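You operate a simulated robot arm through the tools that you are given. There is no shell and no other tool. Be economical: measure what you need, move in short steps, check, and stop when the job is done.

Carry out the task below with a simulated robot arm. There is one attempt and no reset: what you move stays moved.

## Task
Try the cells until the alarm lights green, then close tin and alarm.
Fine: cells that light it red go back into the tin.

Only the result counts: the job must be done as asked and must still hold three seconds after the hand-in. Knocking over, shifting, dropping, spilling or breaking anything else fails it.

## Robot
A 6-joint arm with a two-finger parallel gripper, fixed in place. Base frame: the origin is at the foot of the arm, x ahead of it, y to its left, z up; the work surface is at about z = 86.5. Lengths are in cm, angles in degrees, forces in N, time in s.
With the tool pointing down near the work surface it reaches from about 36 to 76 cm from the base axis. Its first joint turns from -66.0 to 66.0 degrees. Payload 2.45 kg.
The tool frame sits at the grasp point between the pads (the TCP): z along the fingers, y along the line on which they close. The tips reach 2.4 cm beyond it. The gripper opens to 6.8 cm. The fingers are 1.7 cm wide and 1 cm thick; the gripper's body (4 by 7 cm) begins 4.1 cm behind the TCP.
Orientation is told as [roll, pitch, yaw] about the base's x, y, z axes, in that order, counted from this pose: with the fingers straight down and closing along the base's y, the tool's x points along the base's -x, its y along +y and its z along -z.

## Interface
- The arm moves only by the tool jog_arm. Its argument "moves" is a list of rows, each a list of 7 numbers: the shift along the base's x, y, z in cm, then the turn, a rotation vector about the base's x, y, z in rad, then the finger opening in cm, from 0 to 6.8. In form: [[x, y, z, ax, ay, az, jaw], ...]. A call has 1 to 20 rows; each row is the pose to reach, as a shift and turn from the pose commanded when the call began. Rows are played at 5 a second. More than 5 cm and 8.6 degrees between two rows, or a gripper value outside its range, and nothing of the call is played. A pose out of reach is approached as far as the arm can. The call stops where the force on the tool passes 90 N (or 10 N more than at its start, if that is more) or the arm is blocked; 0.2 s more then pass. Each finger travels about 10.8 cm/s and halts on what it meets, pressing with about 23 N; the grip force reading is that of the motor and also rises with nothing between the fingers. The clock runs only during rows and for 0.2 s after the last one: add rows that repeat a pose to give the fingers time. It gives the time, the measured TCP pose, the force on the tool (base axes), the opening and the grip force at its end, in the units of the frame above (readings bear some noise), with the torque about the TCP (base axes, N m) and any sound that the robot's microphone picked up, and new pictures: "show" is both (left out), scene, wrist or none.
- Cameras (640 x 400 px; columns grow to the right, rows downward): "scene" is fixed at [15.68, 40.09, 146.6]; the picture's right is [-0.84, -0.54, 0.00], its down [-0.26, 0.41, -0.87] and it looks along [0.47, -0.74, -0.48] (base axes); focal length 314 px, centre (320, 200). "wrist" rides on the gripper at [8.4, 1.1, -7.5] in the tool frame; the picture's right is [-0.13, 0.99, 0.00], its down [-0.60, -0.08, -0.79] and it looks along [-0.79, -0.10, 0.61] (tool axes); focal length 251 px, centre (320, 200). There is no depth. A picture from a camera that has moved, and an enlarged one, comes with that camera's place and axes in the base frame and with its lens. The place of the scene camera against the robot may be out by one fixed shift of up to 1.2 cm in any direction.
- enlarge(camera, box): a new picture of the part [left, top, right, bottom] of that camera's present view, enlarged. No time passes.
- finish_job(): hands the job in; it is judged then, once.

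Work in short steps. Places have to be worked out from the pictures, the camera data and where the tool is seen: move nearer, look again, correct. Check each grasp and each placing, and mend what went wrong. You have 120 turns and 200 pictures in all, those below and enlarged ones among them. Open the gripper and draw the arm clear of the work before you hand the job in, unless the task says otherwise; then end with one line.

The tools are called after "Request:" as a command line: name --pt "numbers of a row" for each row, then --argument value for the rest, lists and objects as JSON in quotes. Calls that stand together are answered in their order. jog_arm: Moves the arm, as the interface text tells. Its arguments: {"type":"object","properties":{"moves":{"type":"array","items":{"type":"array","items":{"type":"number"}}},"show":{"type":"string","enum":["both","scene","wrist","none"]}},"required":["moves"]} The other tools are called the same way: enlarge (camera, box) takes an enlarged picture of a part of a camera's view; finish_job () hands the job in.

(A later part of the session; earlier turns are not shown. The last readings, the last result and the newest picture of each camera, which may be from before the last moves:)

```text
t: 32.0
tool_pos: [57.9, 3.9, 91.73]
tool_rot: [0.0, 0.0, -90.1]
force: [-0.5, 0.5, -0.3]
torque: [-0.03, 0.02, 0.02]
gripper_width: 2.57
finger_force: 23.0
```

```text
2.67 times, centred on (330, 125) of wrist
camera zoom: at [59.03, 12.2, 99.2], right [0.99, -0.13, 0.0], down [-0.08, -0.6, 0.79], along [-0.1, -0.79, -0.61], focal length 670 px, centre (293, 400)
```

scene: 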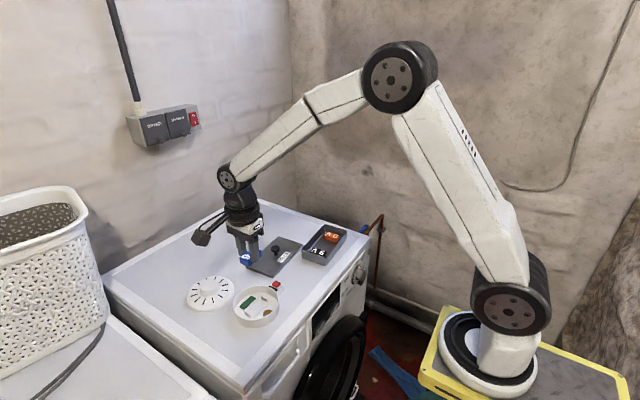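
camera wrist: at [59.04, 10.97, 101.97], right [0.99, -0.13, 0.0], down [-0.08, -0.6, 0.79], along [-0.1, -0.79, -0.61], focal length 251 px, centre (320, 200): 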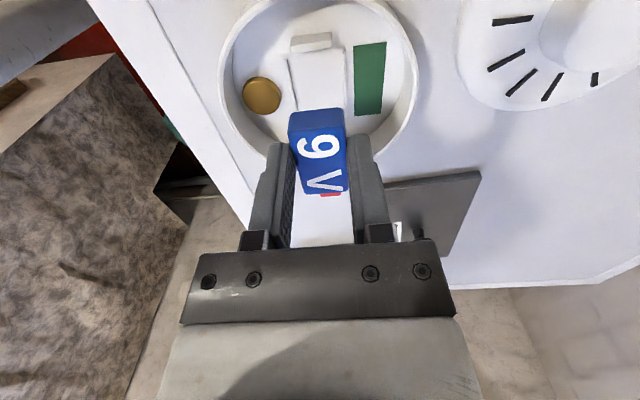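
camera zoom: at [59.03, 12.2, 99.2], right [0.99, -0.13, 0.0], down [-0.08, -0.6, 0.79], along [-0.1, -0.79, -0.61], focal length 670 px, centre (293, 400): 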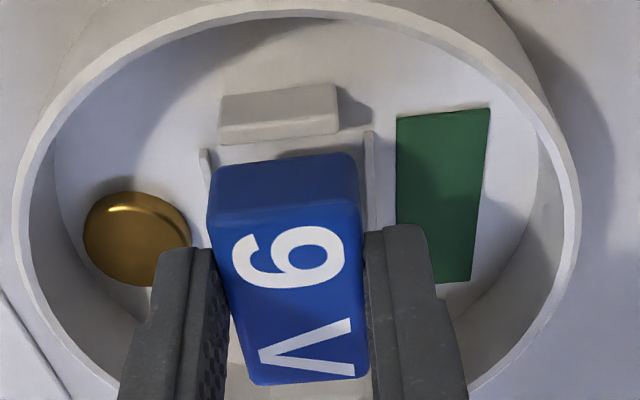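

The cell's end is now about 0.15 cm inside the stop and it is centred between the rails. I'll lower gently and watch the force.

Request:
jog_arm --pt "0 0 -0.3 0 0 0 1.5" --pt "0 0 -0.6 0 0 0 1.5" --pt "0 0 -0.8 0 0 0 1.5" --show "none"

Request:
enlarge --camera "scene" --box '[240, 275, 280, 315]'

Request:
enlarge --camera "wrist" --box '[270, 50, 390, 200]'

```text
t: 32.8
tool_pos: [57.97, 3.87, 91.34]
tool_rot: [0.1, 0.0, -90.1]
force: [-3.8, -1.8, 18.6]
torque: [0.25, 0.12, 0.05]
gripper_width: 2.58
finger_force: 23.0
```

```text
10.00 times, centred on (260, 295) of scene
camera zoom: at [15.63, 40.08, 146.61], right [-0.84, -0.54, 0.0], down [-0.26, 0.41, -0.87], along [0.47, -0.74, -0.48], focal length 3136 px, centre (920, -750)
```

zoom: 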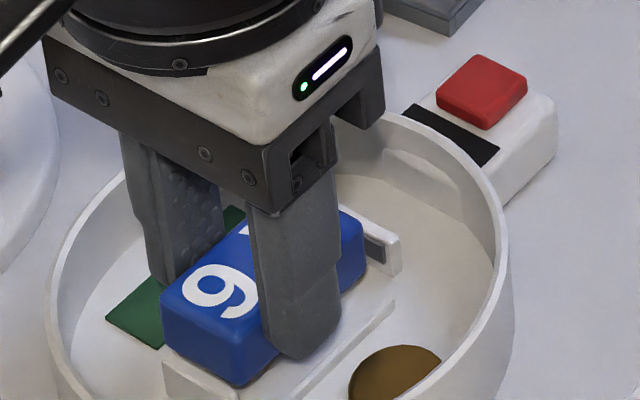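

```text
2.67 times, centred on (330, 125) of wrist
camera zoom: at [59.05, 12.29, 98.57], right [0.99, -0.13, 0.0], down [-0.08, -0.6, 0.79], along [-0.1, -0.79, -0.61], focal length 670 px, centre (293, 400)
```

zoom: 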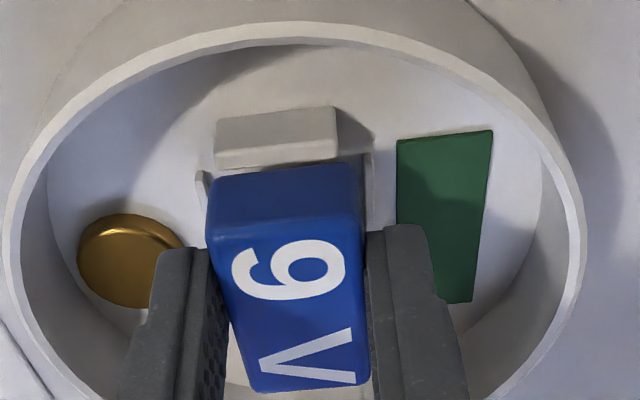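

Contact with torque pointing to the +y end: the cell's end is landing on the stop's edge. I'll back up, shift -0.2 in y and retry.

Request:
jog_arm --pt "0 0 0.6 0 0 0 1.5" --pt "0 -0.2 0.6 0 0 0 1.5" --pt "0 -0.2 0.2 0 0 0 1.5" --pt "0 -0.2 -0.2 0 0 0 1.5" --pt "0 -0.2 -0.2 0 0 0 1.5" --show "none"

Request:
enlarge --camera "wrist" --box '[270, 50, 390, 200]'

```text
t: 34.0
tool_pos: [57.74, 3.67, 90.91]
tool_rot: [0.0, 0.1, -90.1]
force: [-0.9, 0.0, 0.0]
torque: [-0.01, -0.03, 0.02]
gripper_width: 2.53
finger_force: 23.6
```

```text
2.67 times, centred on (330, 125) of wrist
camera zoom: at [58.81, 12.05, 98.23], right [0.99, -0.13, 0.0], down [-0.08, -0.6, 0.79], along [-0.1, -0.79, -0.61], focal length 670 px, centre (293, 400)
```

zoom: 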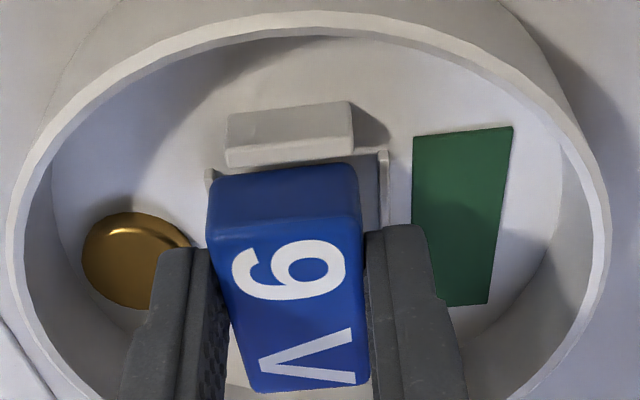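

It passes the stop now, but the cell sits about 0.25 cm towards -x. I'll shift +0.2 in x and continue down.

Request:
jog_arm --pt "0.2 0 0 0 0 0 1.5" --pt "0.2 0 -0.3 0 0 0 1.5" --pt "0.2 0 -0.6 0 0 0 1.5" --pt "0.2 0 -0.6 0 0 0 1.5" --show "none"

Request:
enlarge --camera "wrist" --box '[270, 50, 390, 200]'

Request:
enlarge --camera "scene" --box '[240, 275, 280, 315]'

```text
t: 35.0
tool_pos: [58.09, 3.77, 90.39]
tool_rot: [0.0, -0.1, -90.1]
force: [-0.5, 0.0, -0.7]
torque: [0.02, -0.02, 0.01]
gripper_width: 2.55
finger_force: 22.9
```

```text
2.67 times, centred on (330, 125) of wrist
camera zoom: at [59.07, 12.18, 97.64], right [0.99, -0.13, 0.0], down [-0.08, -0.6, 0.79], along [-0.1, -0.79, -0.61], focal length 670 px, centre (293, 400)
```

zoom: 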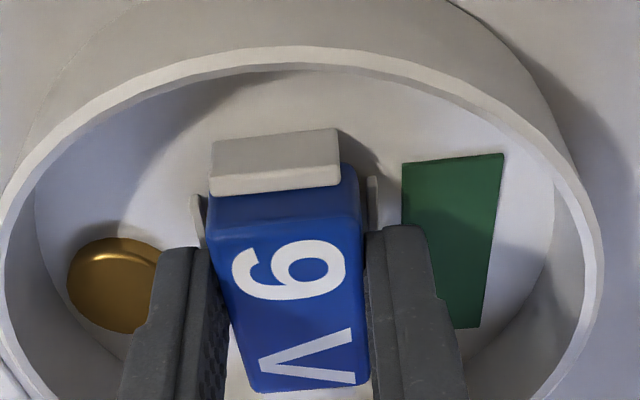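

```text
10.00 times, centred on (260, 295) of scene
camera zoom: at [15.68, 40.09, 146.6], right [-0.84, -0.54, 0.0], down [-0.26, 0.41, -0.87], along [0.47, -0.74, -0.48], focal length 3136 px, centre (920, -750)
```

zoom: 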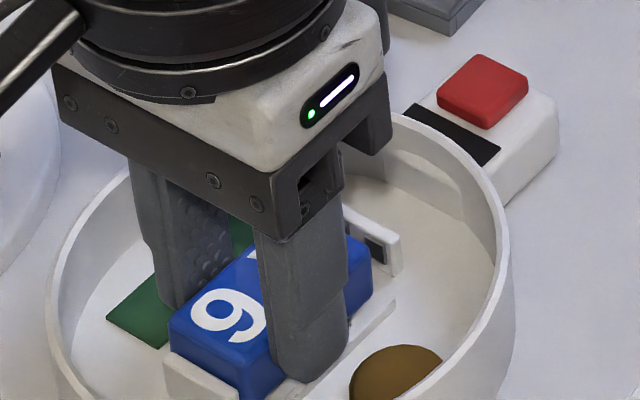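

The cell is now inside the bay ends. I'll lower until it meets the floor.

Request:
jog_arm --pt "0 0 -0.2 0 0 0 1.5" --pt "0 0 -0.4 0 0 0 1.5" --pt "0 0 -0.6 0 0 0 1.5" --pt "0 0 -0.6 0 0 0 1.5" --show "none"

Request:
enlarge --camera "scene" --box '[240, 275, 280, 315]'

```text
t: 36.0
tool_pos: [58.16, 3.71, 89.63]
tool_rot: [0.2, 0.0, -90.2]
force: [-6.1, 4.6, 29.3]
torque: [0.08, 0.26, -0.06]
gripper_width: 2.57
finger_force: 22.8
```

```text
10.00 times, centred on (260, 295) of scene
camera zoom: at [15.6, 40.1, 146.61], right [-0.84, -0.54, 0.0], down [-0.26, 0.41, -0.87], along [0.47, -0.74, -0.48], focal length 3136 px, centre (920, -750)
```

zoom: 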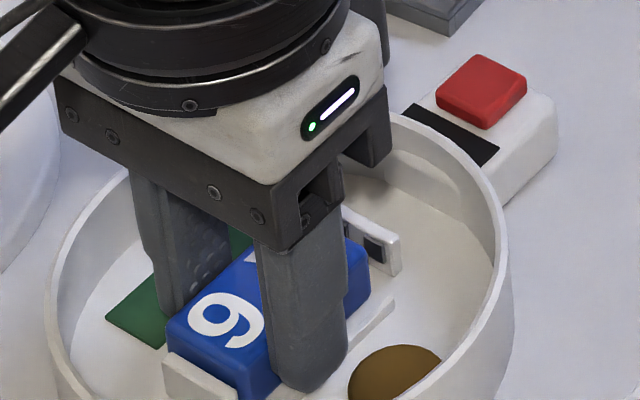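

It's down on something at z about 89.6. I'll raise slightly and slide towards the contacts (-y), watching the force and lamp.

Request:
jog_arm --pt "0 0 0.25 0 0 0 1.5" --pt "0 -0.1 0.25 0 0 0 1.5" --pt "0 -0.2 0.25 0 0 0 1.5" --pt "0 -0.3 0.25 0 0 0 1.5" --show "none"

Request:
enlarge --camera "scene" --box '[240, 275, 280, 315]'

Request:
enlarge --camera "wrist" --box '[270, 50, 390, 200]'

```text
t: 37.0
tool_pos: [58.11, 3.51, 89.83]
tool_rot: [-0.1, 0.0, -90.1]
force: [0.3, -0.7, 0.9]
torque: [0.03, -0.03, -0.01]
gripper_width: 2.53
finger_force: 23.4
```

```text
10.00 times, centred on (260, 295) of scene
camera zoom: at [15.68, 40.09, 146.6], right [-0.84, -0.54, 0.0], down [-0.26, 0.41, -0.87], along [0.47, -0.74, -0.48], focal length 3136 px, centre (920, -750)
```

zoom: 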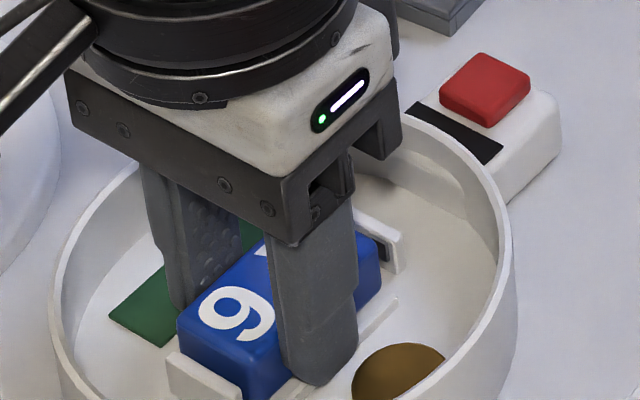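

```text
2.67 times, centred on (330, 125) of wrist
camera zoom: at [59.14, 11.83, 97.16], right [0.99, -0.13, 0.0], down [-0.08, -0.6, 0.79], along [-0.11, -0.79, -0.61], focal length 670 px, centre (293, 400)
```

zoom: 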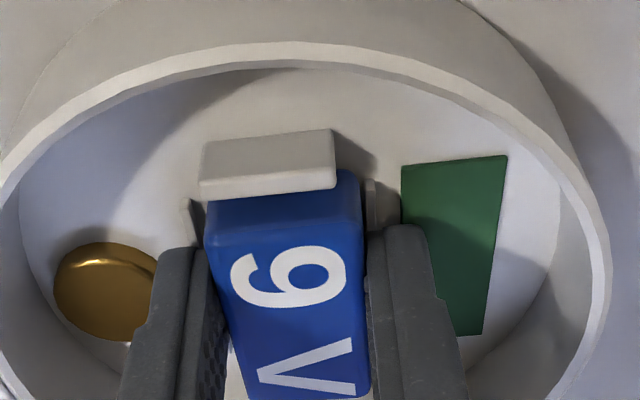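

The alarm itself nudged slightly, so the terminals are against the contacts. I'll lower, release, rise and look at the lamp.

Request:
jog_arm --pt "0 0 -0.1 0 0 0 1.5" --pt "0 0 -0.1 0 0 0 2.8" --pt "0 0 -0.1 0 0 0 3.4" --pt "0 0 -0.1 0 0 0 3.4" --pt "0 0 1 0 0 0 3.4" --pt "0 0 4 0 0 0 3.4" --pt "0 0 8 0 0 0 3.4" --pt "0 0 12 0 0 0 3.4" --pt "0 0 12 0 0 0 3.4" --show "none"

Request:
enlarge --camera "scene" --box '[225, 265, 295, 335]'

Request:
enlarge --camera "wrist" --box '[230, 0, 430, 160]'

```text
t: 39.0
tool_pos: [57.81, 3.26, 101.88]
tool_rot: [0.0, 0.0, -90.2]
force: [-0.1, 0.2, 0.7]
torque: [0.03, -0.04, -0.01]
gripper_width: 3.4
finger_force: 0.1
```

```text
5.71 times, centred on (260, 300) of scene
camera zoom: at [15.68, 40.09, 146.6], right [-0.84, -0.54, 0.0], down [-0.26, 0.41, -0.87], along [0.47, -0.74, -0.48], focal length 1792 px, centre (663, -371)
```

zoom: 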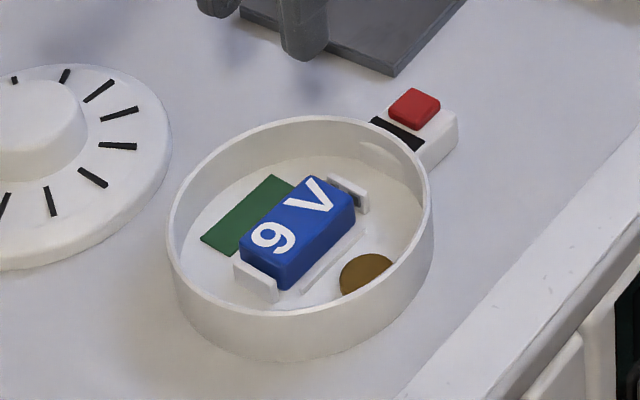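

```text
2.50 times, centred on (330, 80) of wrist
camera zoom: at [58.96, 11.66, 109.14], right [0.99, -0.13, 0.0], down [-0.08, -0.6, 0.79], along [-0.1, -0.79, -0.61], focal length 629 px, centre (295, 500)
```

zoom: 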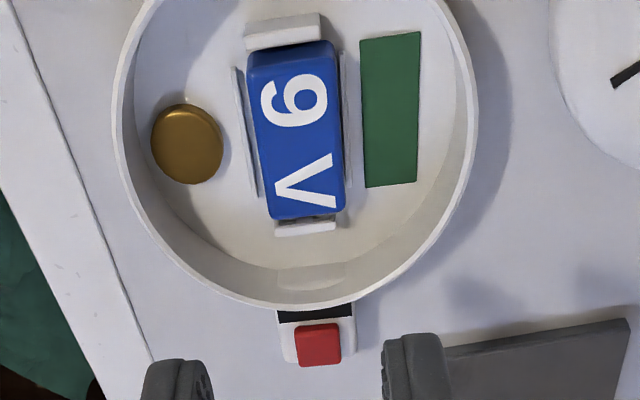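

Blue is properly seated; the lamp strip stays dark, so the red button is presumably the test button, near (57.9, -4.6). I'll close the fingers and hover over it.

Request:
jog_arm --pt "0 -4 0 0 0 0 0" --pt "0 -7.8 0 0 0 0 0" --pt "0 -7.8 -4 0 0 0 0" --pt "0 -7.8 -8.5 0 0 0 0" --pt "0 -7.8 -8.5 0 0 0 0" --show "none"

Request:
enlarge --camera "scene" --box '[235, 250, 305, 320]'

Request:
enlarge --camera "wrist" --box '[230, 30, 430, 190]'

```text
t: 40.2
tool_pos: [57.57, -4.23, 93.55]
tool_rot: [0.0, 0.1, -90.1]
force: [0.7, 0.3, -0.3]
torque: [-0.01, -0.01, 0.02]
gripper_width: 0.0
finger_force: 22.8
```

```text
5.71 times, centred on (270, 285) of scene
camera zoom: at [15.68, 40.09, 146.6], right [-0.84, -0.54, 0.0], down [-0.26, 0.41, -0.87], along [0.47, -0.74, -0.48], focal length 1792 px, centre (606, -286)
```

zoom: 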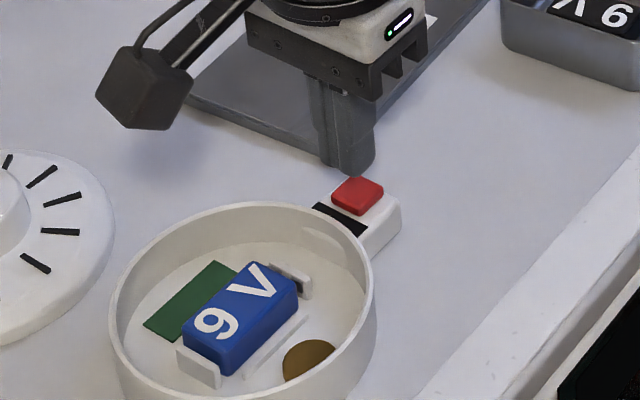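

```text
2.50 times, centred on (330, 110) of wrist
camera zoom: at [58.75, 4.17, 100.8], right [0.99, -0.13, 0.0], down [-0.08, -0.6, 0.79], along [-0.1, -0.79, -0.61], focal length 629 px, centre (295, 425)
```

zoom: 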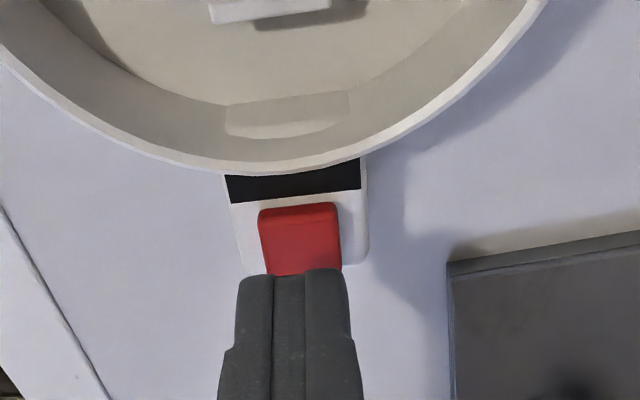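

The button is at about (57.85, -4.5), just below the fingertips. I'll lower in small steps until it presses.

Request:
jog_arm --pt "0.2 0 -1.2 0 0 0 0" --pt "0.2 0 -1.8 0 0 0 0" --pt "0.2 0 -2.1 0 0 0 0" --pt "0.2 0 -2.3 0 0 0 0" --show "none"

Request:
enlarge --camera "scene" --box '[235, 250, 305, 320]'

```text
t: 41.2
tool_pos: [58.22, -4.51, 91.26]
tool_rot: [0.0, 0.0, -90.1]
force: [-1.9, 1.1, 3.3]
torque: [0.04, 0.06, -0.04]
gripper_width: 0.0
finger_force: 23.1
heard: click
```

```text
5.71 times, centred on (270, 285) of scene
camera zoom: at [15.67, 40.1, 146.6], right [-0.84, -0.54, 0.0], down [-0.26, 0.41, -0.87], along [0.47, -0.74, -0.48], focal length 1792 px, centre (606, -286)
```

zoom: 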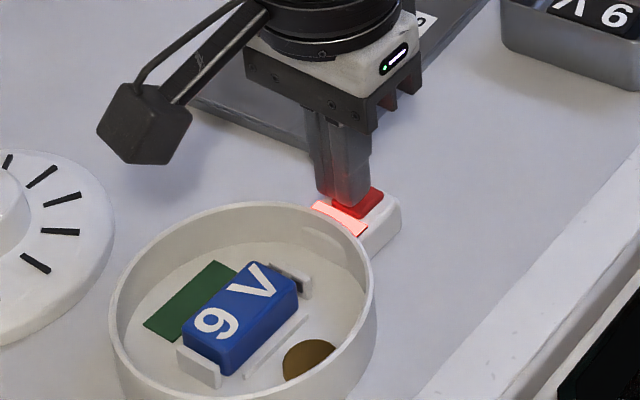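

The lamp lit red, so blue goes back into the tin. I'll rise and regrip blue.

Request:
jog_arm --pt "0 0 3 0 0 0 0" --pt "0 0 6 0 0 0 2" --pt "0 4 6 0 0 0 3.6" --pt "0 7.7 6 0 0 0 3.6" --pt "0 7.7 3 0 0 0 3.6" --pt "0 7.7 3 0 0 0 3.6" --show "none"

Request:
enlarge --camera "wrist" --box '[230, 30, 430, 190]'

```text
t: 42.6
tool_pos: [58.53, 3.55, 94.25]
tool_rot: [0.0, -0.1, -90.1]
force: [-0.8, -0.2, 0.5]
torque: [0.03, 0.03, 0.0]
gripper_width: 3.61
finger_force: 0.1
```

```text
2.50 times, centred on (330, 110) of wrist
camera zoom: at [59.55, 11.92, 101.4], right [0.99, -0.13, 0.0], down [-0.08, -0.6, 0.79], along [-0.1, -0.79, -0.61], focal length 629 px, centre (295, 425)
```

zoom: 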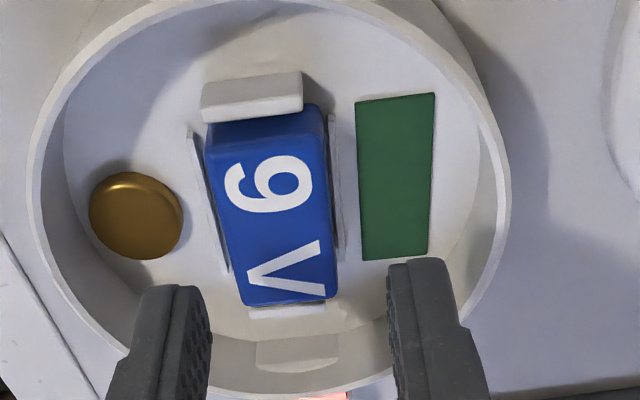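

The cell's centre is at about (57.95, 2.8); I'm 0.5 cm off in x. I'll correct, descend and grip.

Request:
jog_arm --pt "-0.55 -0.5 -0.5 0 0 0 3.6" --pt "-0.55 -0.5 -2.5 0 0 0 3.6" --pt "-0.55 -0.5 -4.2 0 0 0 3.6" --pt "-0.55 -0.5 -4.2 0 0 0 3.6" --show "none"

Request:
enlarge --camera "wrist" --box '[230, 30, 430, 190]'

```text
t: 43.6
tool_pos: [57.65, 3.01, 90.05]
tool_rot: [0.0, 0.0, -90.1]
force: [-1.3, 0.2, 0.9]
torque: [0.04, 0.04, 0.0]
gripper_width: 3.63
finger_force: 0.6
```

```text
2.50 times, centred on (330, 110) of wrist
camera zoom: at [58.65, 11.3, 97.3], right [0.99, -0.13, 0.0], down [-0.08, -0.6, 0.79], along [-0.1, -0.79, -0.61], focal length 629 px, centre (295, 425)
```

zoom: 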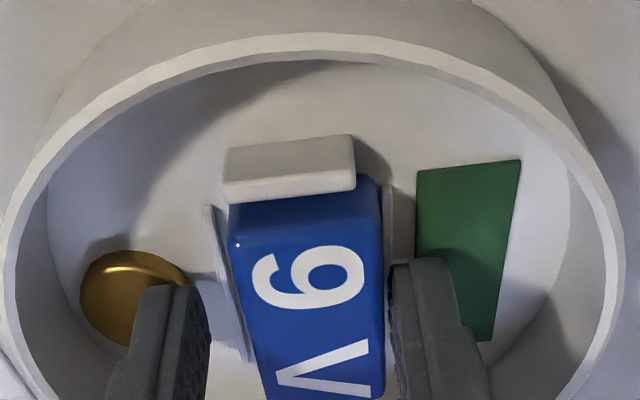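

Shift +0.3 in x to centre, then close and lift.

Request:
jog_arm --pt "0.3 0 0 0 0 0 3.6" --pt "0.3 0 0 0 0 0 2.5" --pt "0.3 0 0 0 0 0 1.5" --pt "0.3 0 0 0 0 0 1.5" --pt "0.3 0 0.5 0 0 0 1.5" --pt "0.3 0 2 0 0 0 1.5" --pt "0.3 0 6 0 0 0 1.5" --pt "0.3 0 10 0 0 0 1.5" --pt "0.3 0 10 0 0 0 1.5" --show "none"

Request:
enlarge --camera "scene" --box '[200, 220, 360, 330]'

```text
t: 45.6
tool_pos: [57.89, 2.78, 100.1]
tool_rot: [0.0, 0.1, -90.1]
force: [-0.8, -0.4, -0.6]
torque: [0.01, -0.03, 0.02]
gripper_width: 2.55
finger_force: 23.0
```

```text
3.64 times, centred on (280, 275) of scene
camera zoom: at [15.68, 40.09, 146.6], right [-0.84, -0.54, 0.0], down [-0.26, 0.41, -0.87], along [0.47, -0.74, -0.48], focal length 1140 px, centre (466, -73)
```

zoom: 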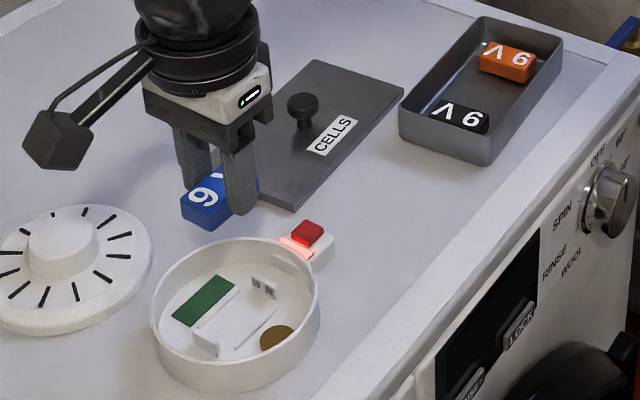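

Blue is lifted. I'll carry it back over its slot in the tin, turning +94°.

Request:
jog_arm --pt "0 -1 1 0 0 0.14 1.5" --pt "0 -3 2 0 0 0.28 1.5" --pt "0 -6 2 0 0 0.42 1.5" --pt "0 -9 2 0 0 0.56 1.5" --pt "-0.2 -12 2 0 0 0.7 1.5" --pt "-0.4 -15 2 0 0 0.84 1.5" --pt "-0.6 -18 2 0 0 0.98 1.5" --pt "-0.8 -21 2 0 0 1.12 1.5" --pt "-1 -24 2 0 0 1.26 1.5" --pt "-1.2 -27 2 0 0 1.4 1.5" --pt "-1.4 -29.6 0 0 0 1.54 1.5" --pt "-1.5 -29.6 -3 0 0 1.64 1.5" --pt "-1.5 -29.6 -6 0 0 1.64 1.5" --pt "-1.5 -29.6 -6 0 0 1.64 1.5" --show "wrist"

Request:
enlarge --camera "scene" --box '[290, 190, 370, 270]'

```text
t: 48.6
tool_pos: [56.85, -26.73, 93.84]
tool_rot: [0.0, 0.0, 3.9]
force: [0.2, 0.6, -0.4]
torque: [-0.02, 0.01, 0.0]
gripper_width: 2.54
finger_force: 23.0
camera wrist: at [48.25, -26.14, 101.18], right [0.06, 1.0, 0.0], down [0.61, -0.04, 0.79], along [0.79, -0.05, -0.61], focal length 251 px, centre (320, 200)
```

wrist: 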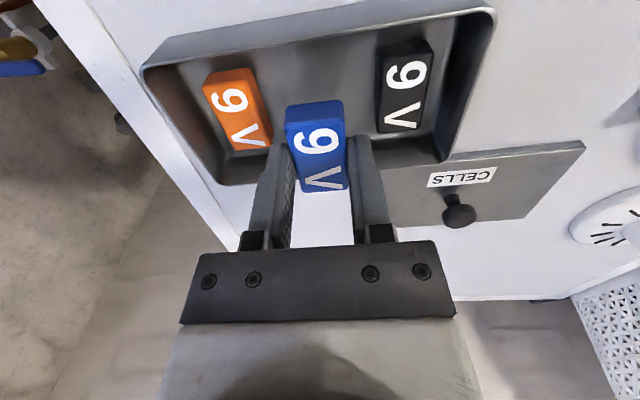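

```text
5.00 times, centred on (330, 230) of scene
camera zoom: at [15.68, 40.09, 146.6], right [-0.84, -0.54, 0.0], down [-0.26, 0.41, -0.87], along [0.47, -0.74, -0.48], focal length 1568 px, centre (270, 50)
```

zoom: 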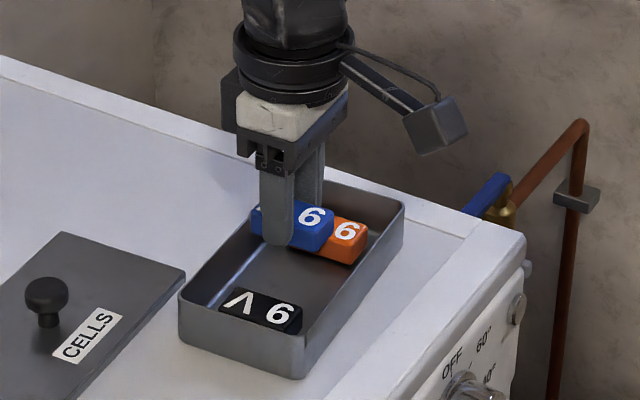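

Shift back 0.45 in x so it sits level with the others, then lower to the tin floor.

Request:
jog_arm --pt "-0.45 0 -1 0 0 0 1.5" --pt "-0.45 0 -2.5 0 0 0 1.5" --pt "-0.45 0 -3.4 0 0 0 1.5" --pt "-0.45 0 -3.8 0 0 0 1.5" --pt "-0.45 0 -3.8 0 0 0 1.5" --show "wrist"

Request:
enlarge --camera "scene" --box '[290, 190, 370, 270]'

```text
t: 49.8
tool_pos: [56.21, -26.89, 90.01]
tool_rot: [0.1, -0.1, 3.9]
force: [-0.2, -0.1, 0.2]
torque: [0.01, -0.03, 0.02]
gripper_width: 2.55
finger_force: 23.4
camera wrist: at [47.68, -26.36, 97.42], right [0.06, 1.0, 0.0], down [0.61, -0.04, 0.79], along [0.79, -0.05, -0.61], focal length 251 px, centre (320, 200)
```

wrist: 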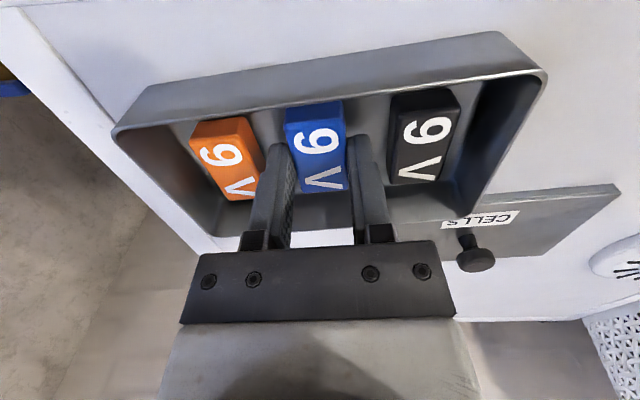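

```text
5.00 times, centred on (330, 230) of scene
camera zoom: at [15.68, 40.09, 146.6], right [-0.84, -0.54, 0.0], down [-0.26, 0.41, -0.87], along [0.47, -0.74, -0.48], focal length 1568 px, centre (270, 50)
```

zoom: 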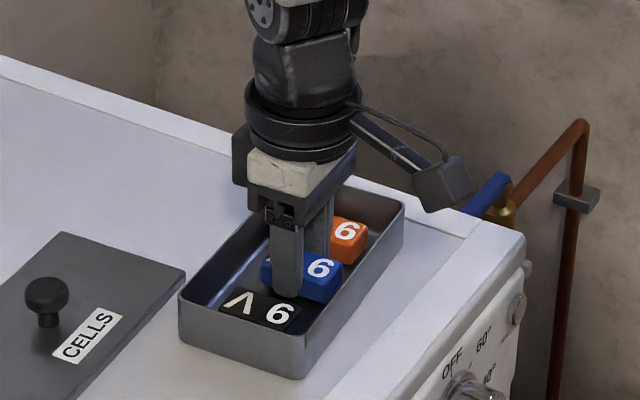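

Blue was regripped about 0.3 cm higher relative to the tool, so I'll lower until contact and release.

Request:
jog_arm --pt "0 0 -0.15 0 0 0 1.5" --pt "0 0 -0.3 0 0 0 1.5" --pt "0 0 -0.4 0 0 0 1.5" --show "none"

```text
t: 50.6
tool_pos: [56.03, -26.82, 89.91]
tool_rot: [0.0, 0.1, 3.8]
force: [0.8, 0.4, 2.0]
torque: [0.01, -0.02, -0.02]
gripper_width: 2.55
finger_force: 23.4
```

Request:
jog_arm --pt "0 0 -0.15 0 0 0 1.5" --pt "0 0 -0.15 0 0 0 1.5" --show "none"

```text
t: 51.2
tool_pos: [56.11, -26.79, 89.66]
tool_rot: [-0.1, -0.1, 3.8]
force: [-6.1, 0.4, 19.8]
torque: [0.02, 0.11, 0.0]
gripper_width: 2.56
finger_force: 22.5
```

Blue is on the tin floor. Release, rise and move above orange.

Request:
jog_arm --pt "0 0 0.2 0 0 0 1.5" --pt "0 0 0.2 0 0 0 2.8" --pt "0 0 0.2 0 0 0 3.4" --pt "0 0 0.2 0 0 0 3.4" --pt "0 0 2 0 0 0 3.4" --pt "0 0 5 0 0 0 3.4" --pt "-0.2 -2 5 0 0 0 3.6" --pt "-0.2 -4.5 5 0 0 0 3.6" --pt "-0.2 -4.5 5 0 0 0 3.6" --show "none"

Request:
enlarge --camera "wrist" --box '[200, 20, 440, 180]'

```text
t: 53.2
tool_pos: [55.97, -31.36, 94.64]
tool_rot: [0.0, 0.0, 3.9]
force: [0.5, -0.4, -0.1]
torque: [0.01, -0.01, 0.0]
gripper_width: 3.59
finger_force: 0.1
```

```text
2.50 times, centred on (320, 100) of wrist
camera zoom: at [47.44, -30.72, 101.98], right [0.06, 1.0, 0.0], down [0.61, -0.04, 0.79], along [0.79, -0.05, -0.61], focal length 629 px, centre (320, 450)
```

zoom: 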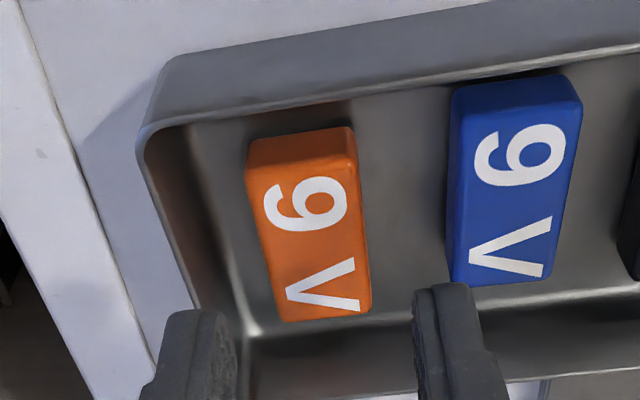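

Orange's body centre is about (56.75, -31.4), yaw about 5°. I'll shift, descend and grip it near its middle.

Request:
jog_arm --pt "0.6 0 -1.5 0 0 0.01 3.6" --pt "0.6 0 -3.5 0 0 0.01 3.6" --pt "0.6 0 -4.6 0 0 0.01 3.6" --pt "0.6 0 -4.6 0 0 0.01 3.6" --show "none"

Request:
enlarge --camera "wrist" --box '[200, 40, 440, 200]'

```text
t: 54.2
tool_pos: [56.48, -31.39, 90.15]
tool_rot: [0.0, 0.0, 4.4]
force: [-0.3, 1.2, 0.2]
torque: [-0.01, 0.0, -0.03]
gripper_width: 3.61
finger_force: 0.1
```

```text
2.50 times, centred on (320, 120) of wrist
camera zoom: at [48.0, -30.93, 97.37], right [0.05, 1.0, 0.0], down [0.61, -0.03, 0.79], along [0.79, -0.04, -0.61], focal length 629 px, centre (320, 400)
```

zoom: 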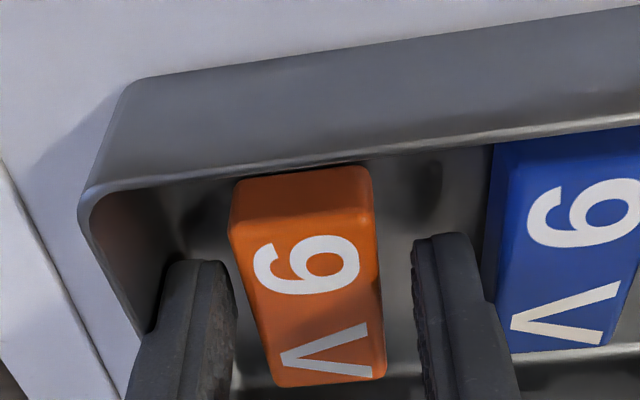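

Fingers straddle orange cleanly. I'll close and lift.

Request:
jog_arm --pt "0 -0.1 0 0 0 0 2.8" --pt "0 -0.1 0 0 0 0 1.5" --pt "0 -0.1 0 0 0 0 1.5" --pt "0 -0.1 1 0 0 0 1.5" --pt "0 -0.1 4 0 0 0 1.5" --pt "0 -0.1 8 0 0 0 1.5" --pt "0 -0.1 11 0 0 0 1.5" --pt "0 -0.1 11 0 0 0 1.5" --show "wrist"

```text
t: 56.0
tool_pos: [56.61, -31.34, 101.11]
tool_rot: [0.0, 0.0, 4.5]
force: [0.3, -0.1, 0.2]
torque: [0.0, 0.0, 0.04]
gripper_width: 2.54
finger_force: 23.0
camera wrist: at [48.09, -31.01, 108.34], right [0.05, 1.0, 0.0], down [0.61, -0.03, 0.79], along [0.79, -0.04, -0.61], focal length 251 px, centre (320, 200)
```

wrist: 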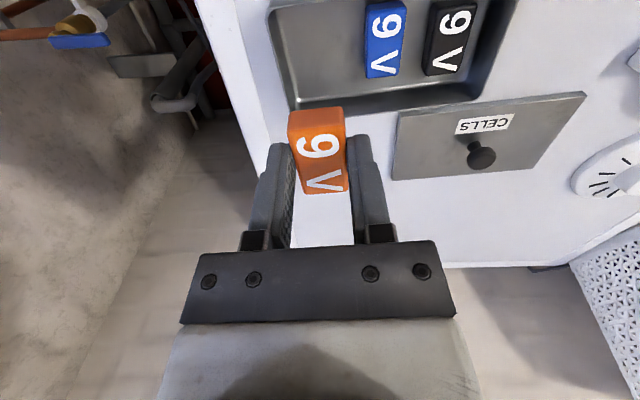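

Orange sits in the fingers just as blue first did, so the same placing pose (58.0, 3.6) applies. I'll carry it over with a -94.5° turn.

Request:
jog_arm --pt "0 1 1 0 0 -0.14 1.5" --pt "0 3 2 0 0 -0.28 1.5" --pt "0 6 2 0 0 -0.42 1.5" --pt "0 9 2 0 0 -0.56 1.5" --pt "0 12.5 2 0 0 -0.7 1.5" --pt "0.2 16 2 0 0 -0.84 1.5" --pt "0.4 19.5 2 0 0 -0.98 1.5" --pt "0.6 23 2 0 0 -1.12 1.5" --pt "0.8 26.5 2 0 0 -1.26 1.5" --pt "1.1 30 2 0 0 -1.4 1.5" --pt "1.4 33 0 0 0 -1.54 1.5" --pt "1.4 35 -2 0 0 -1.649 1.5" --pt "1.4 35 -6 0 0 -1.649 1.5" --pt "1.4 35 -9 0 0 -1.649 1.5" --pt "1.4 35 -9 0 0 -1.649 1.5" --show "none"

Request:
enlarge --camera "wrist" --box '[270, 50, 390, 200]'

Request:
enlarge --camera "scene" --box '[230, 265, 290, 325]'

```text
t: 59.2
tool_pos: [57.83, 3.61, 91.78]
tool_rot: [-0.1, 0.0, -90.1]
force: [0.3, -1.1, -0.4]
torque: [-0.01, 0.0, 0.01]
gripper_width: 2.56
finger_force: 23.4
```

```text
2.67 times, centred on (330, 125) of wrist
camera zoom: at [58.81, 11.95, 99.16], right [0.99, -0.13, 0.0], down [-0.08, -0.6, 0.79], along [-0.1, -0.79, -0.61], focal length 670 px, centre (293, 400)
```

zoom: 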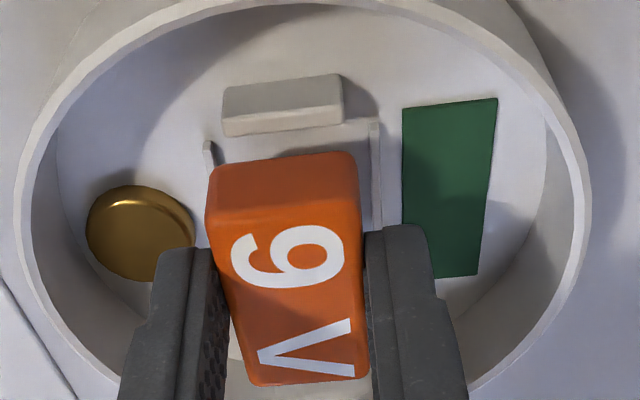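

```text
6.67 times, centred on (260, 295) of scene
camera zoom: at [15.68, 40.09, 146.6], right [-0.84, -0.54, 0.0], down [-0.26, 0.41, -0.87], along [0.47, -0.74, -0.48], focal length 2090 px, centre (720, -433)
```

zoom: 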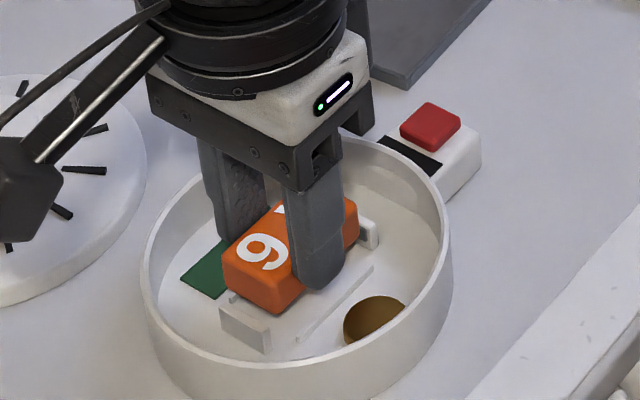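

The gap is nearly right; I'll shift +0.12 x and -0.1 y, then lower in steps.

Request:
jog_arm --pt "0.12 -0.1 -0.4 0 0 0 1.5" --pt "0.12 -0.1 -0.8 0 0 0 1.5" --pt "0.12 -0.1 -1.2 0 0 0 1.5" --pt "0.12 -0.1 -1.4 0 0 0 1.5" --show "none"

Request:
enlarge --camera "wrist" --box '[270, 50, 390, 200]'

```text
t: 60.2
tool_pos: [57.99, 3.41, 90.61]
tool_rot: [0.0, 0.0, -90.2]
force: [0.0, -0.6, -0.4]
torque: [-0.02, 0.05, -0.01]
gripper_width: 2.56
finger_force: 23.0
```

```text
2.67 times, centred on (330, 125) of wrist
camera zoom: at [59.09, 11.89, 97.87], right [0.99, -0.13, 0.0], down [-0.08, -0.6, 0.79], along [-0.1, -0.79, -0.61], focal length 670 px, centre (293, 400)
```

zoom: 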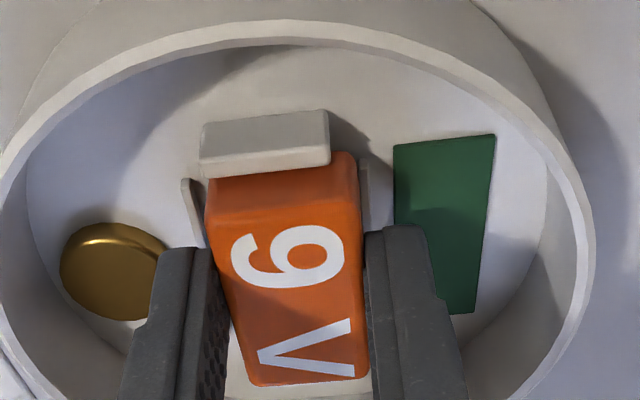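

It clears both ends. I'll ease -0.1 in x and lower to the floor.

Request:
jog_arm --pt "-0.1 0 -0.3 0 0 0 1.5" --pt "-0.1 0 -0.55 0 0 0 1.5" --pt "-0.1 0 -0.75 0 0 0 1.5" --show "none"

Request:
enlarge --camera "scene" --box '[240, 275, 280, 315]'

```text
t: 61.0
tool_pos: [57.93, 3.36, 89.87]
tool_rot: [0.1, 0.1, -90.1]
force: [-5.7, 1.5, 20.0]
torque: [0.06, 0.19, 0.0]
gripper_width: 2.6
finger_force: 22.6
```

```text
10.00 times, centred on (260, 295) of scene
camera zoom: at [15.62, 40.1, 146.61], right [-0.84, -0.54, 0.0], down [-0.26, 0.41, -0.87], along [0.47, -0.74, -0.48], focal length 3136 px, centre (920, -750)
```

zoom: 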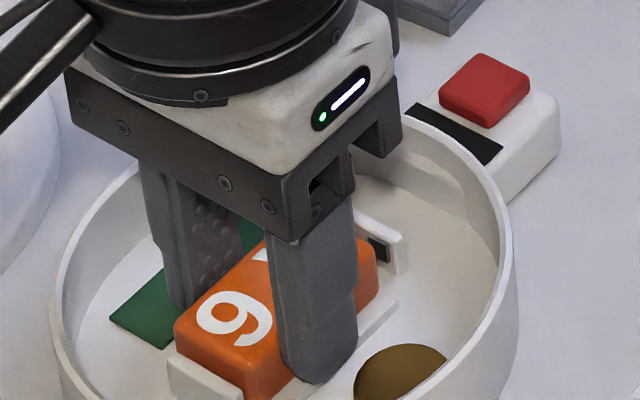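

It rests in the bay. I'll ease it 0.1 cm to the contacts, release, and rise.

Request:
jog_arm --pt "0 0 0.3 0 0 0 1.5" --pt "0 -0.12 0.3 0 0 0 1.5" --pt "0 -0.12 0.15 0 0 0 1.5" --pt "0 -0.12 0.15 0 0 0 2.8" --pt "0 -0.12 0.15 0 0 0 3.4" --pt "0 -0.12 0.15 0 0 0 3.4" --pt "0 -0.12 2 0 0 0 3.4" --pt "0 -0.12 6 0 0 0 3.4" --pt "0 -0.12 10 0 0 0 3.4" --pt "0 -0.12 10 0 0 0 3.4" --show "none"

Request:
enlarge --camera "scene" --box '[225, 265, 295, 335]'

Request:
enlarge --camera "wrist" --box '[230, 0, 430, 160]'

```text
t: 63.2
tool_pos: [57.98, 3.47, 100.05]
tool_rot: [-0.1, 0.0, -90.1]
force: [0.4, -0.2, 0.7]
torque: [-0.02, -0.02, -0.02]
gripper_width: 3.4
finger_force: 0.0
```

```text
5.71 times, centred on (260, 300) of scene
camera zoom: at [15.68, 40.09, 146.6], right [-0.84, -0.54, 0.0], down [-0.26, 0.41, -0.87], along [0.47, -0.74, -0.48], focal length 1792 px, centre (663, -371)
```

zoom: 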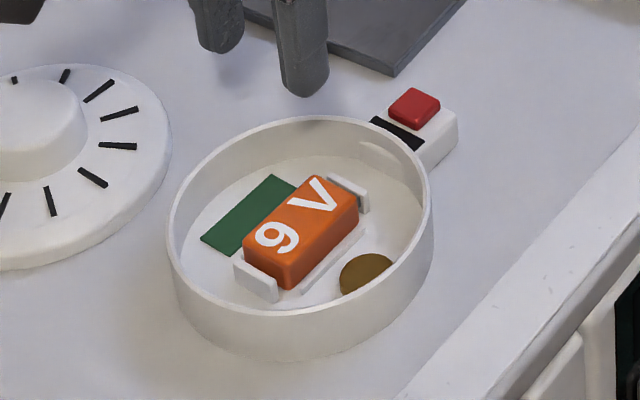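

```text
2.50 times, centred on (330, 80) of wrist
camera zoom: at [59.02, 11.81, 107.39], right [0.99, -0.13, 0.0], down [-0.08, -0.6, 0.79], along [-0.1, -0.79, -0.61], focal length 629 px, centre (295, 500)
```

zoom: 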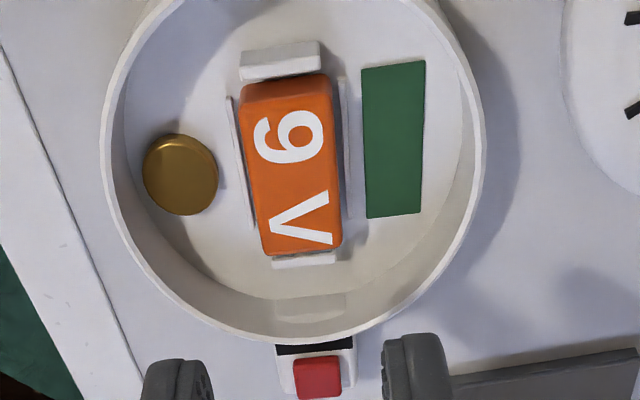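

Orange is seated. Next, press the test button.

Request:
jog_arm --pt "0 -4 0 0 0 0 1" --pt "0 -7.9 0 0 0 0 0" --pt "0 -7.9 -4 0 0 0 0" --pt "0 -7.9 -7.5 0 0 0 0" --pt "0 -7.9 -8.2 0 0 0 0" --pt "0 -7.9 -8.6 0 0 0 0" --pt "0 -7.9 -8.9 0 0 0 0" --show "none"

Request:
enlarge --camera "scene" --box '[235, 250, 305, 320]'

```text
t: 64.8
tool_pos: [58.09, -4.33, 91.04]
tool_rot: [0.1, 0.1, -90.2]
force: [-3.9, 4.3, 13.1]
torque: [0.13, 0.06, 0.0]
gripper_width: 0.01
finger_force: 23.0
heard: click
```

```text
5.71 times, centred on (270, 285) of scene
camera zoom: at [15.64, 40.1, 146.6], right [-0.84, -0.54, 0.0], down [-0.26, 0.41, -0.87], along [0.47, -0.74, -0.48], focal length 1792 px, centre (606, -286)
```

zoom: 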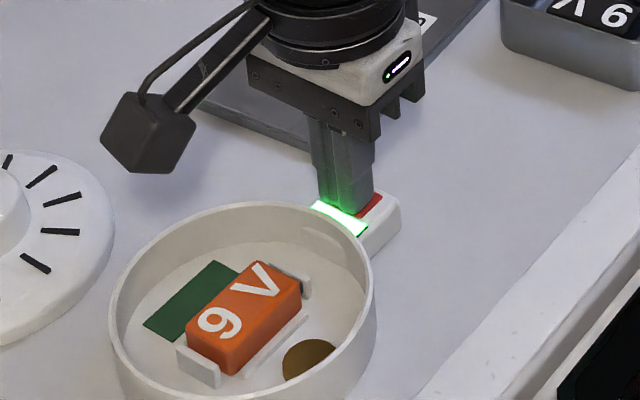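

Green: orange is the good cell and stays. Now I'll rise, turn back to yaw 0 and look at the cover.

Request:
jog_arm --pt "0 0 3 0 0 0 0" --pt "0 0 7 0 0 0 0" --pt "0 0 11 0 0 0.14 1" --pt "0 1 14 0 0 0.28 2" --pt "0 3 14 0 0 0.42 4" --pt "0 5 14 0 0 0.56 6" --pt "0 7 14 0 0 0.7 6.8" --pt "0 9 14 0 0 0.84 6.8" --pt "0 9 14 0 0 0.98 6.8" --pt "0 9 14 0 0 1.12 6.8" --pt "1 9 14 0 0 1.26 6.8" --pt "2 9 14 0 0 1.4 6.8" --pt "3 9 14 0 0 1.54 6.8" --pt "4 9 14 0 0 1.572 6.8" --pt "4 9 14 0 0 1.572 6.8" --show "wrist"

Request:
enlarge --camera "scene" --box '[175, 260, 295, 335]'

Request:
enlarge --camera "wrist" --box '[220, 0, 440, 180]'

```text
t: 68.0
tool_pos: [61.98, 4.55, 104.94]
tool_rot: [0.0, -0.1, 0.1]
force: [-0.3, 0.2, -0.7]
torque: [0.01, 0.03, -0.01]
gripper_width: 6.79
finger_force: 0.1
camera wrist: at [53.53, 5.65, 112.19], right [0.13, 0.99, 0.0], down [0.6, -0.08, 0.79], along [0.79, -0.1, -0.61], focal length 251 px, centre (320, 200)
```

wrist: 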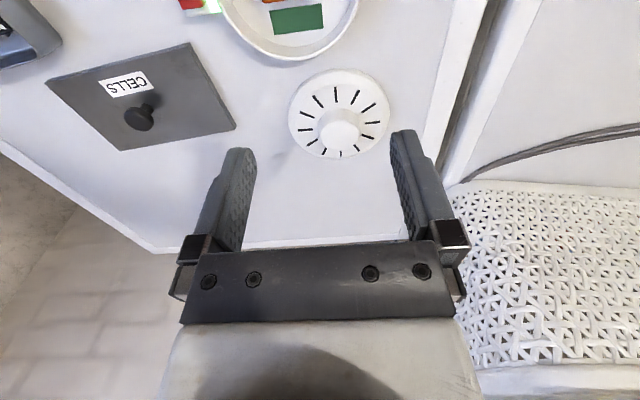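

```text
5.33 times, centred on (235, 298) of scene
camera zoom: at [15.68, 40.09, 146.6], right [-0.84, -0.54, 0.0], down [-0.26, 0.41, -0.87], along [0.47, -0.74, -0.48], focal length 1672 px, centre (773, -320)
```

zoom: 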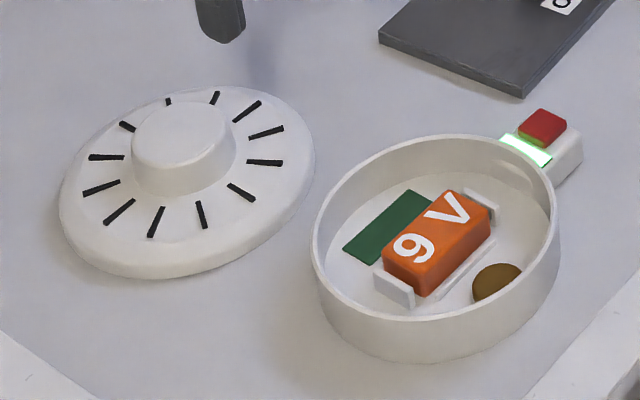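

```text
2.22 times, centred on (330, 90) of wrist
camera zoom: at [53.53, 5.65, 112.19], right [0.13, 0.99, 0.0], down [0.6, -0.08, 0.79], along [0.79, -0.1, -0.61], focal length 559 px, centre (298, 444)
```

zoom: 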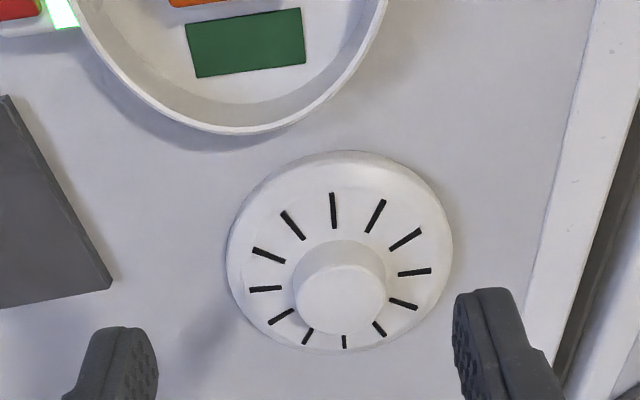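

The cover's boss is about 4.3 cm wide, centred near (70.3, 5.6), top at about z 90.8. I'll hover over it.

Request:
jog_arm --pt "4 0.5 0 0 0 0 6.8" --pt "8.3 1.05 0 0 0 0 6.8" --pt "8.3 1.05 -4 0 0 0 6.8" --pt "8.3 1.05 -9 0 0 0 6.8" --pt "8.3 1.05 -9 0 0 0 6.8" --show "wrist"

Request:
enlarge --camera "scene" --box '[165, 240, 265, 320]'

```text
t: 69.2
tool_pos: [70.2, 5.6, 95.9]
tool_rot: [0.1, 0.1, -0.1]
force: [0.1, -0.4, 0.1]
torque: [0.03, 0.0, 0.02]
gripper_width: 6.79
finger_force: 0.0
camera wrist: at [61.68, 6.68, 103.25], right [0.13, 0.99, 0.0], down [0.6, -0.08, 0.79], along [0.79, -0.1, -0.61], focal length 251 px, centre (320, 200)
```

wrist: 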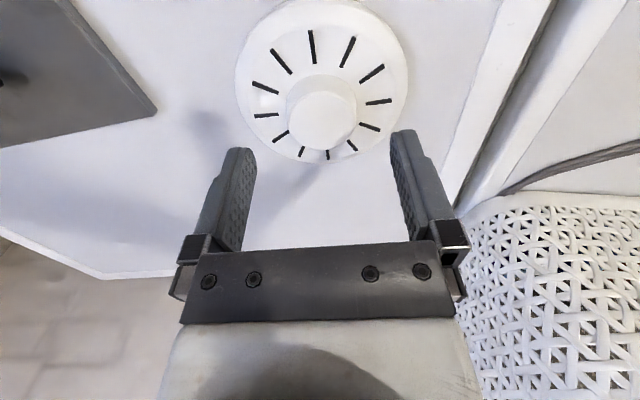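

```text
5.00 times, centred on (215, 280) of scene
camera zoom: at [15.68, 40.09, 146.6], right [-0.84, -0.54, 0.0], down [-0.26, 0.41, -0.87], along [0.47, -0.74, -0.48], focal length 1568 px, centre (845, -200)
```

zoom: 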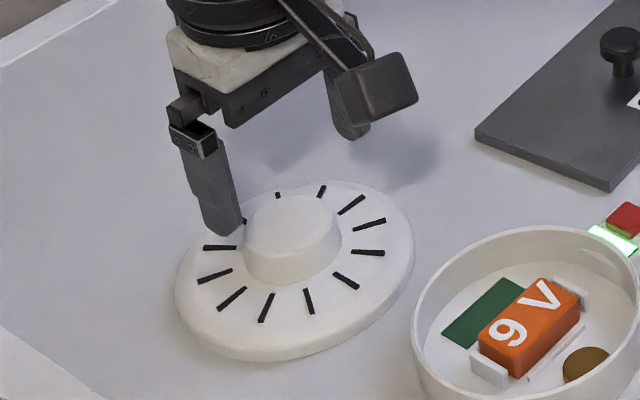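

The boss is roughly centred between fingers; I'll shift +0.15 x/y and descend so the tips are just above the disc.

Request:
jog_arm --pt "0.15 0.15 -2 0 0 0 6.8" --pt "0.15 0.15 -3.5 0 0 0 6.8" --pt "0.15 0.15 -4.3 0 0 0 6.8" --pt "0.15 0.15 -4.3 0 0 0 6.8" --show "wrist"

Request:
enlarge --camera "scene" --box '[165, 240, 265, 320]'

```text
t: 70.2
tool_pos: [70.36, 5.78, 91.6]
tool_rot: [0.0, 0.0, 0.0]
force: [0.6, -0.6, -0.5]
torque: [0.0, -0.03, -0.03]
gripper_width: 6.8
finger_force: 0.0
camera wrist: at [61.86, 6.82, 98.97], right [0.13, 0.99, 0.0], down [0.6, -0.08, 0.79], along [0.79, -0.1, -0.61], focal length 251 px, centre (320, 200)
```

wrist: 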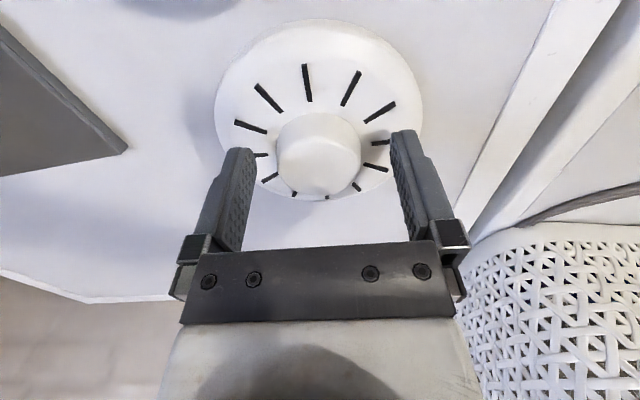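

```text
5.00 times, centred on (215, 280) of scene
camera zoom: at [15.68, 40.09, 146.6], right [-0.84, -0.54, 0.0], down [-0.26, 0.41, -0.87], along [0.47, -0.74, -0.48], focal length 1568 px, centre (845, -200)
```

zoom: 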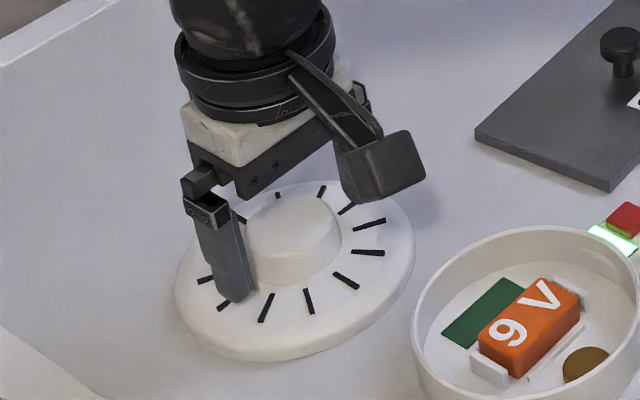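

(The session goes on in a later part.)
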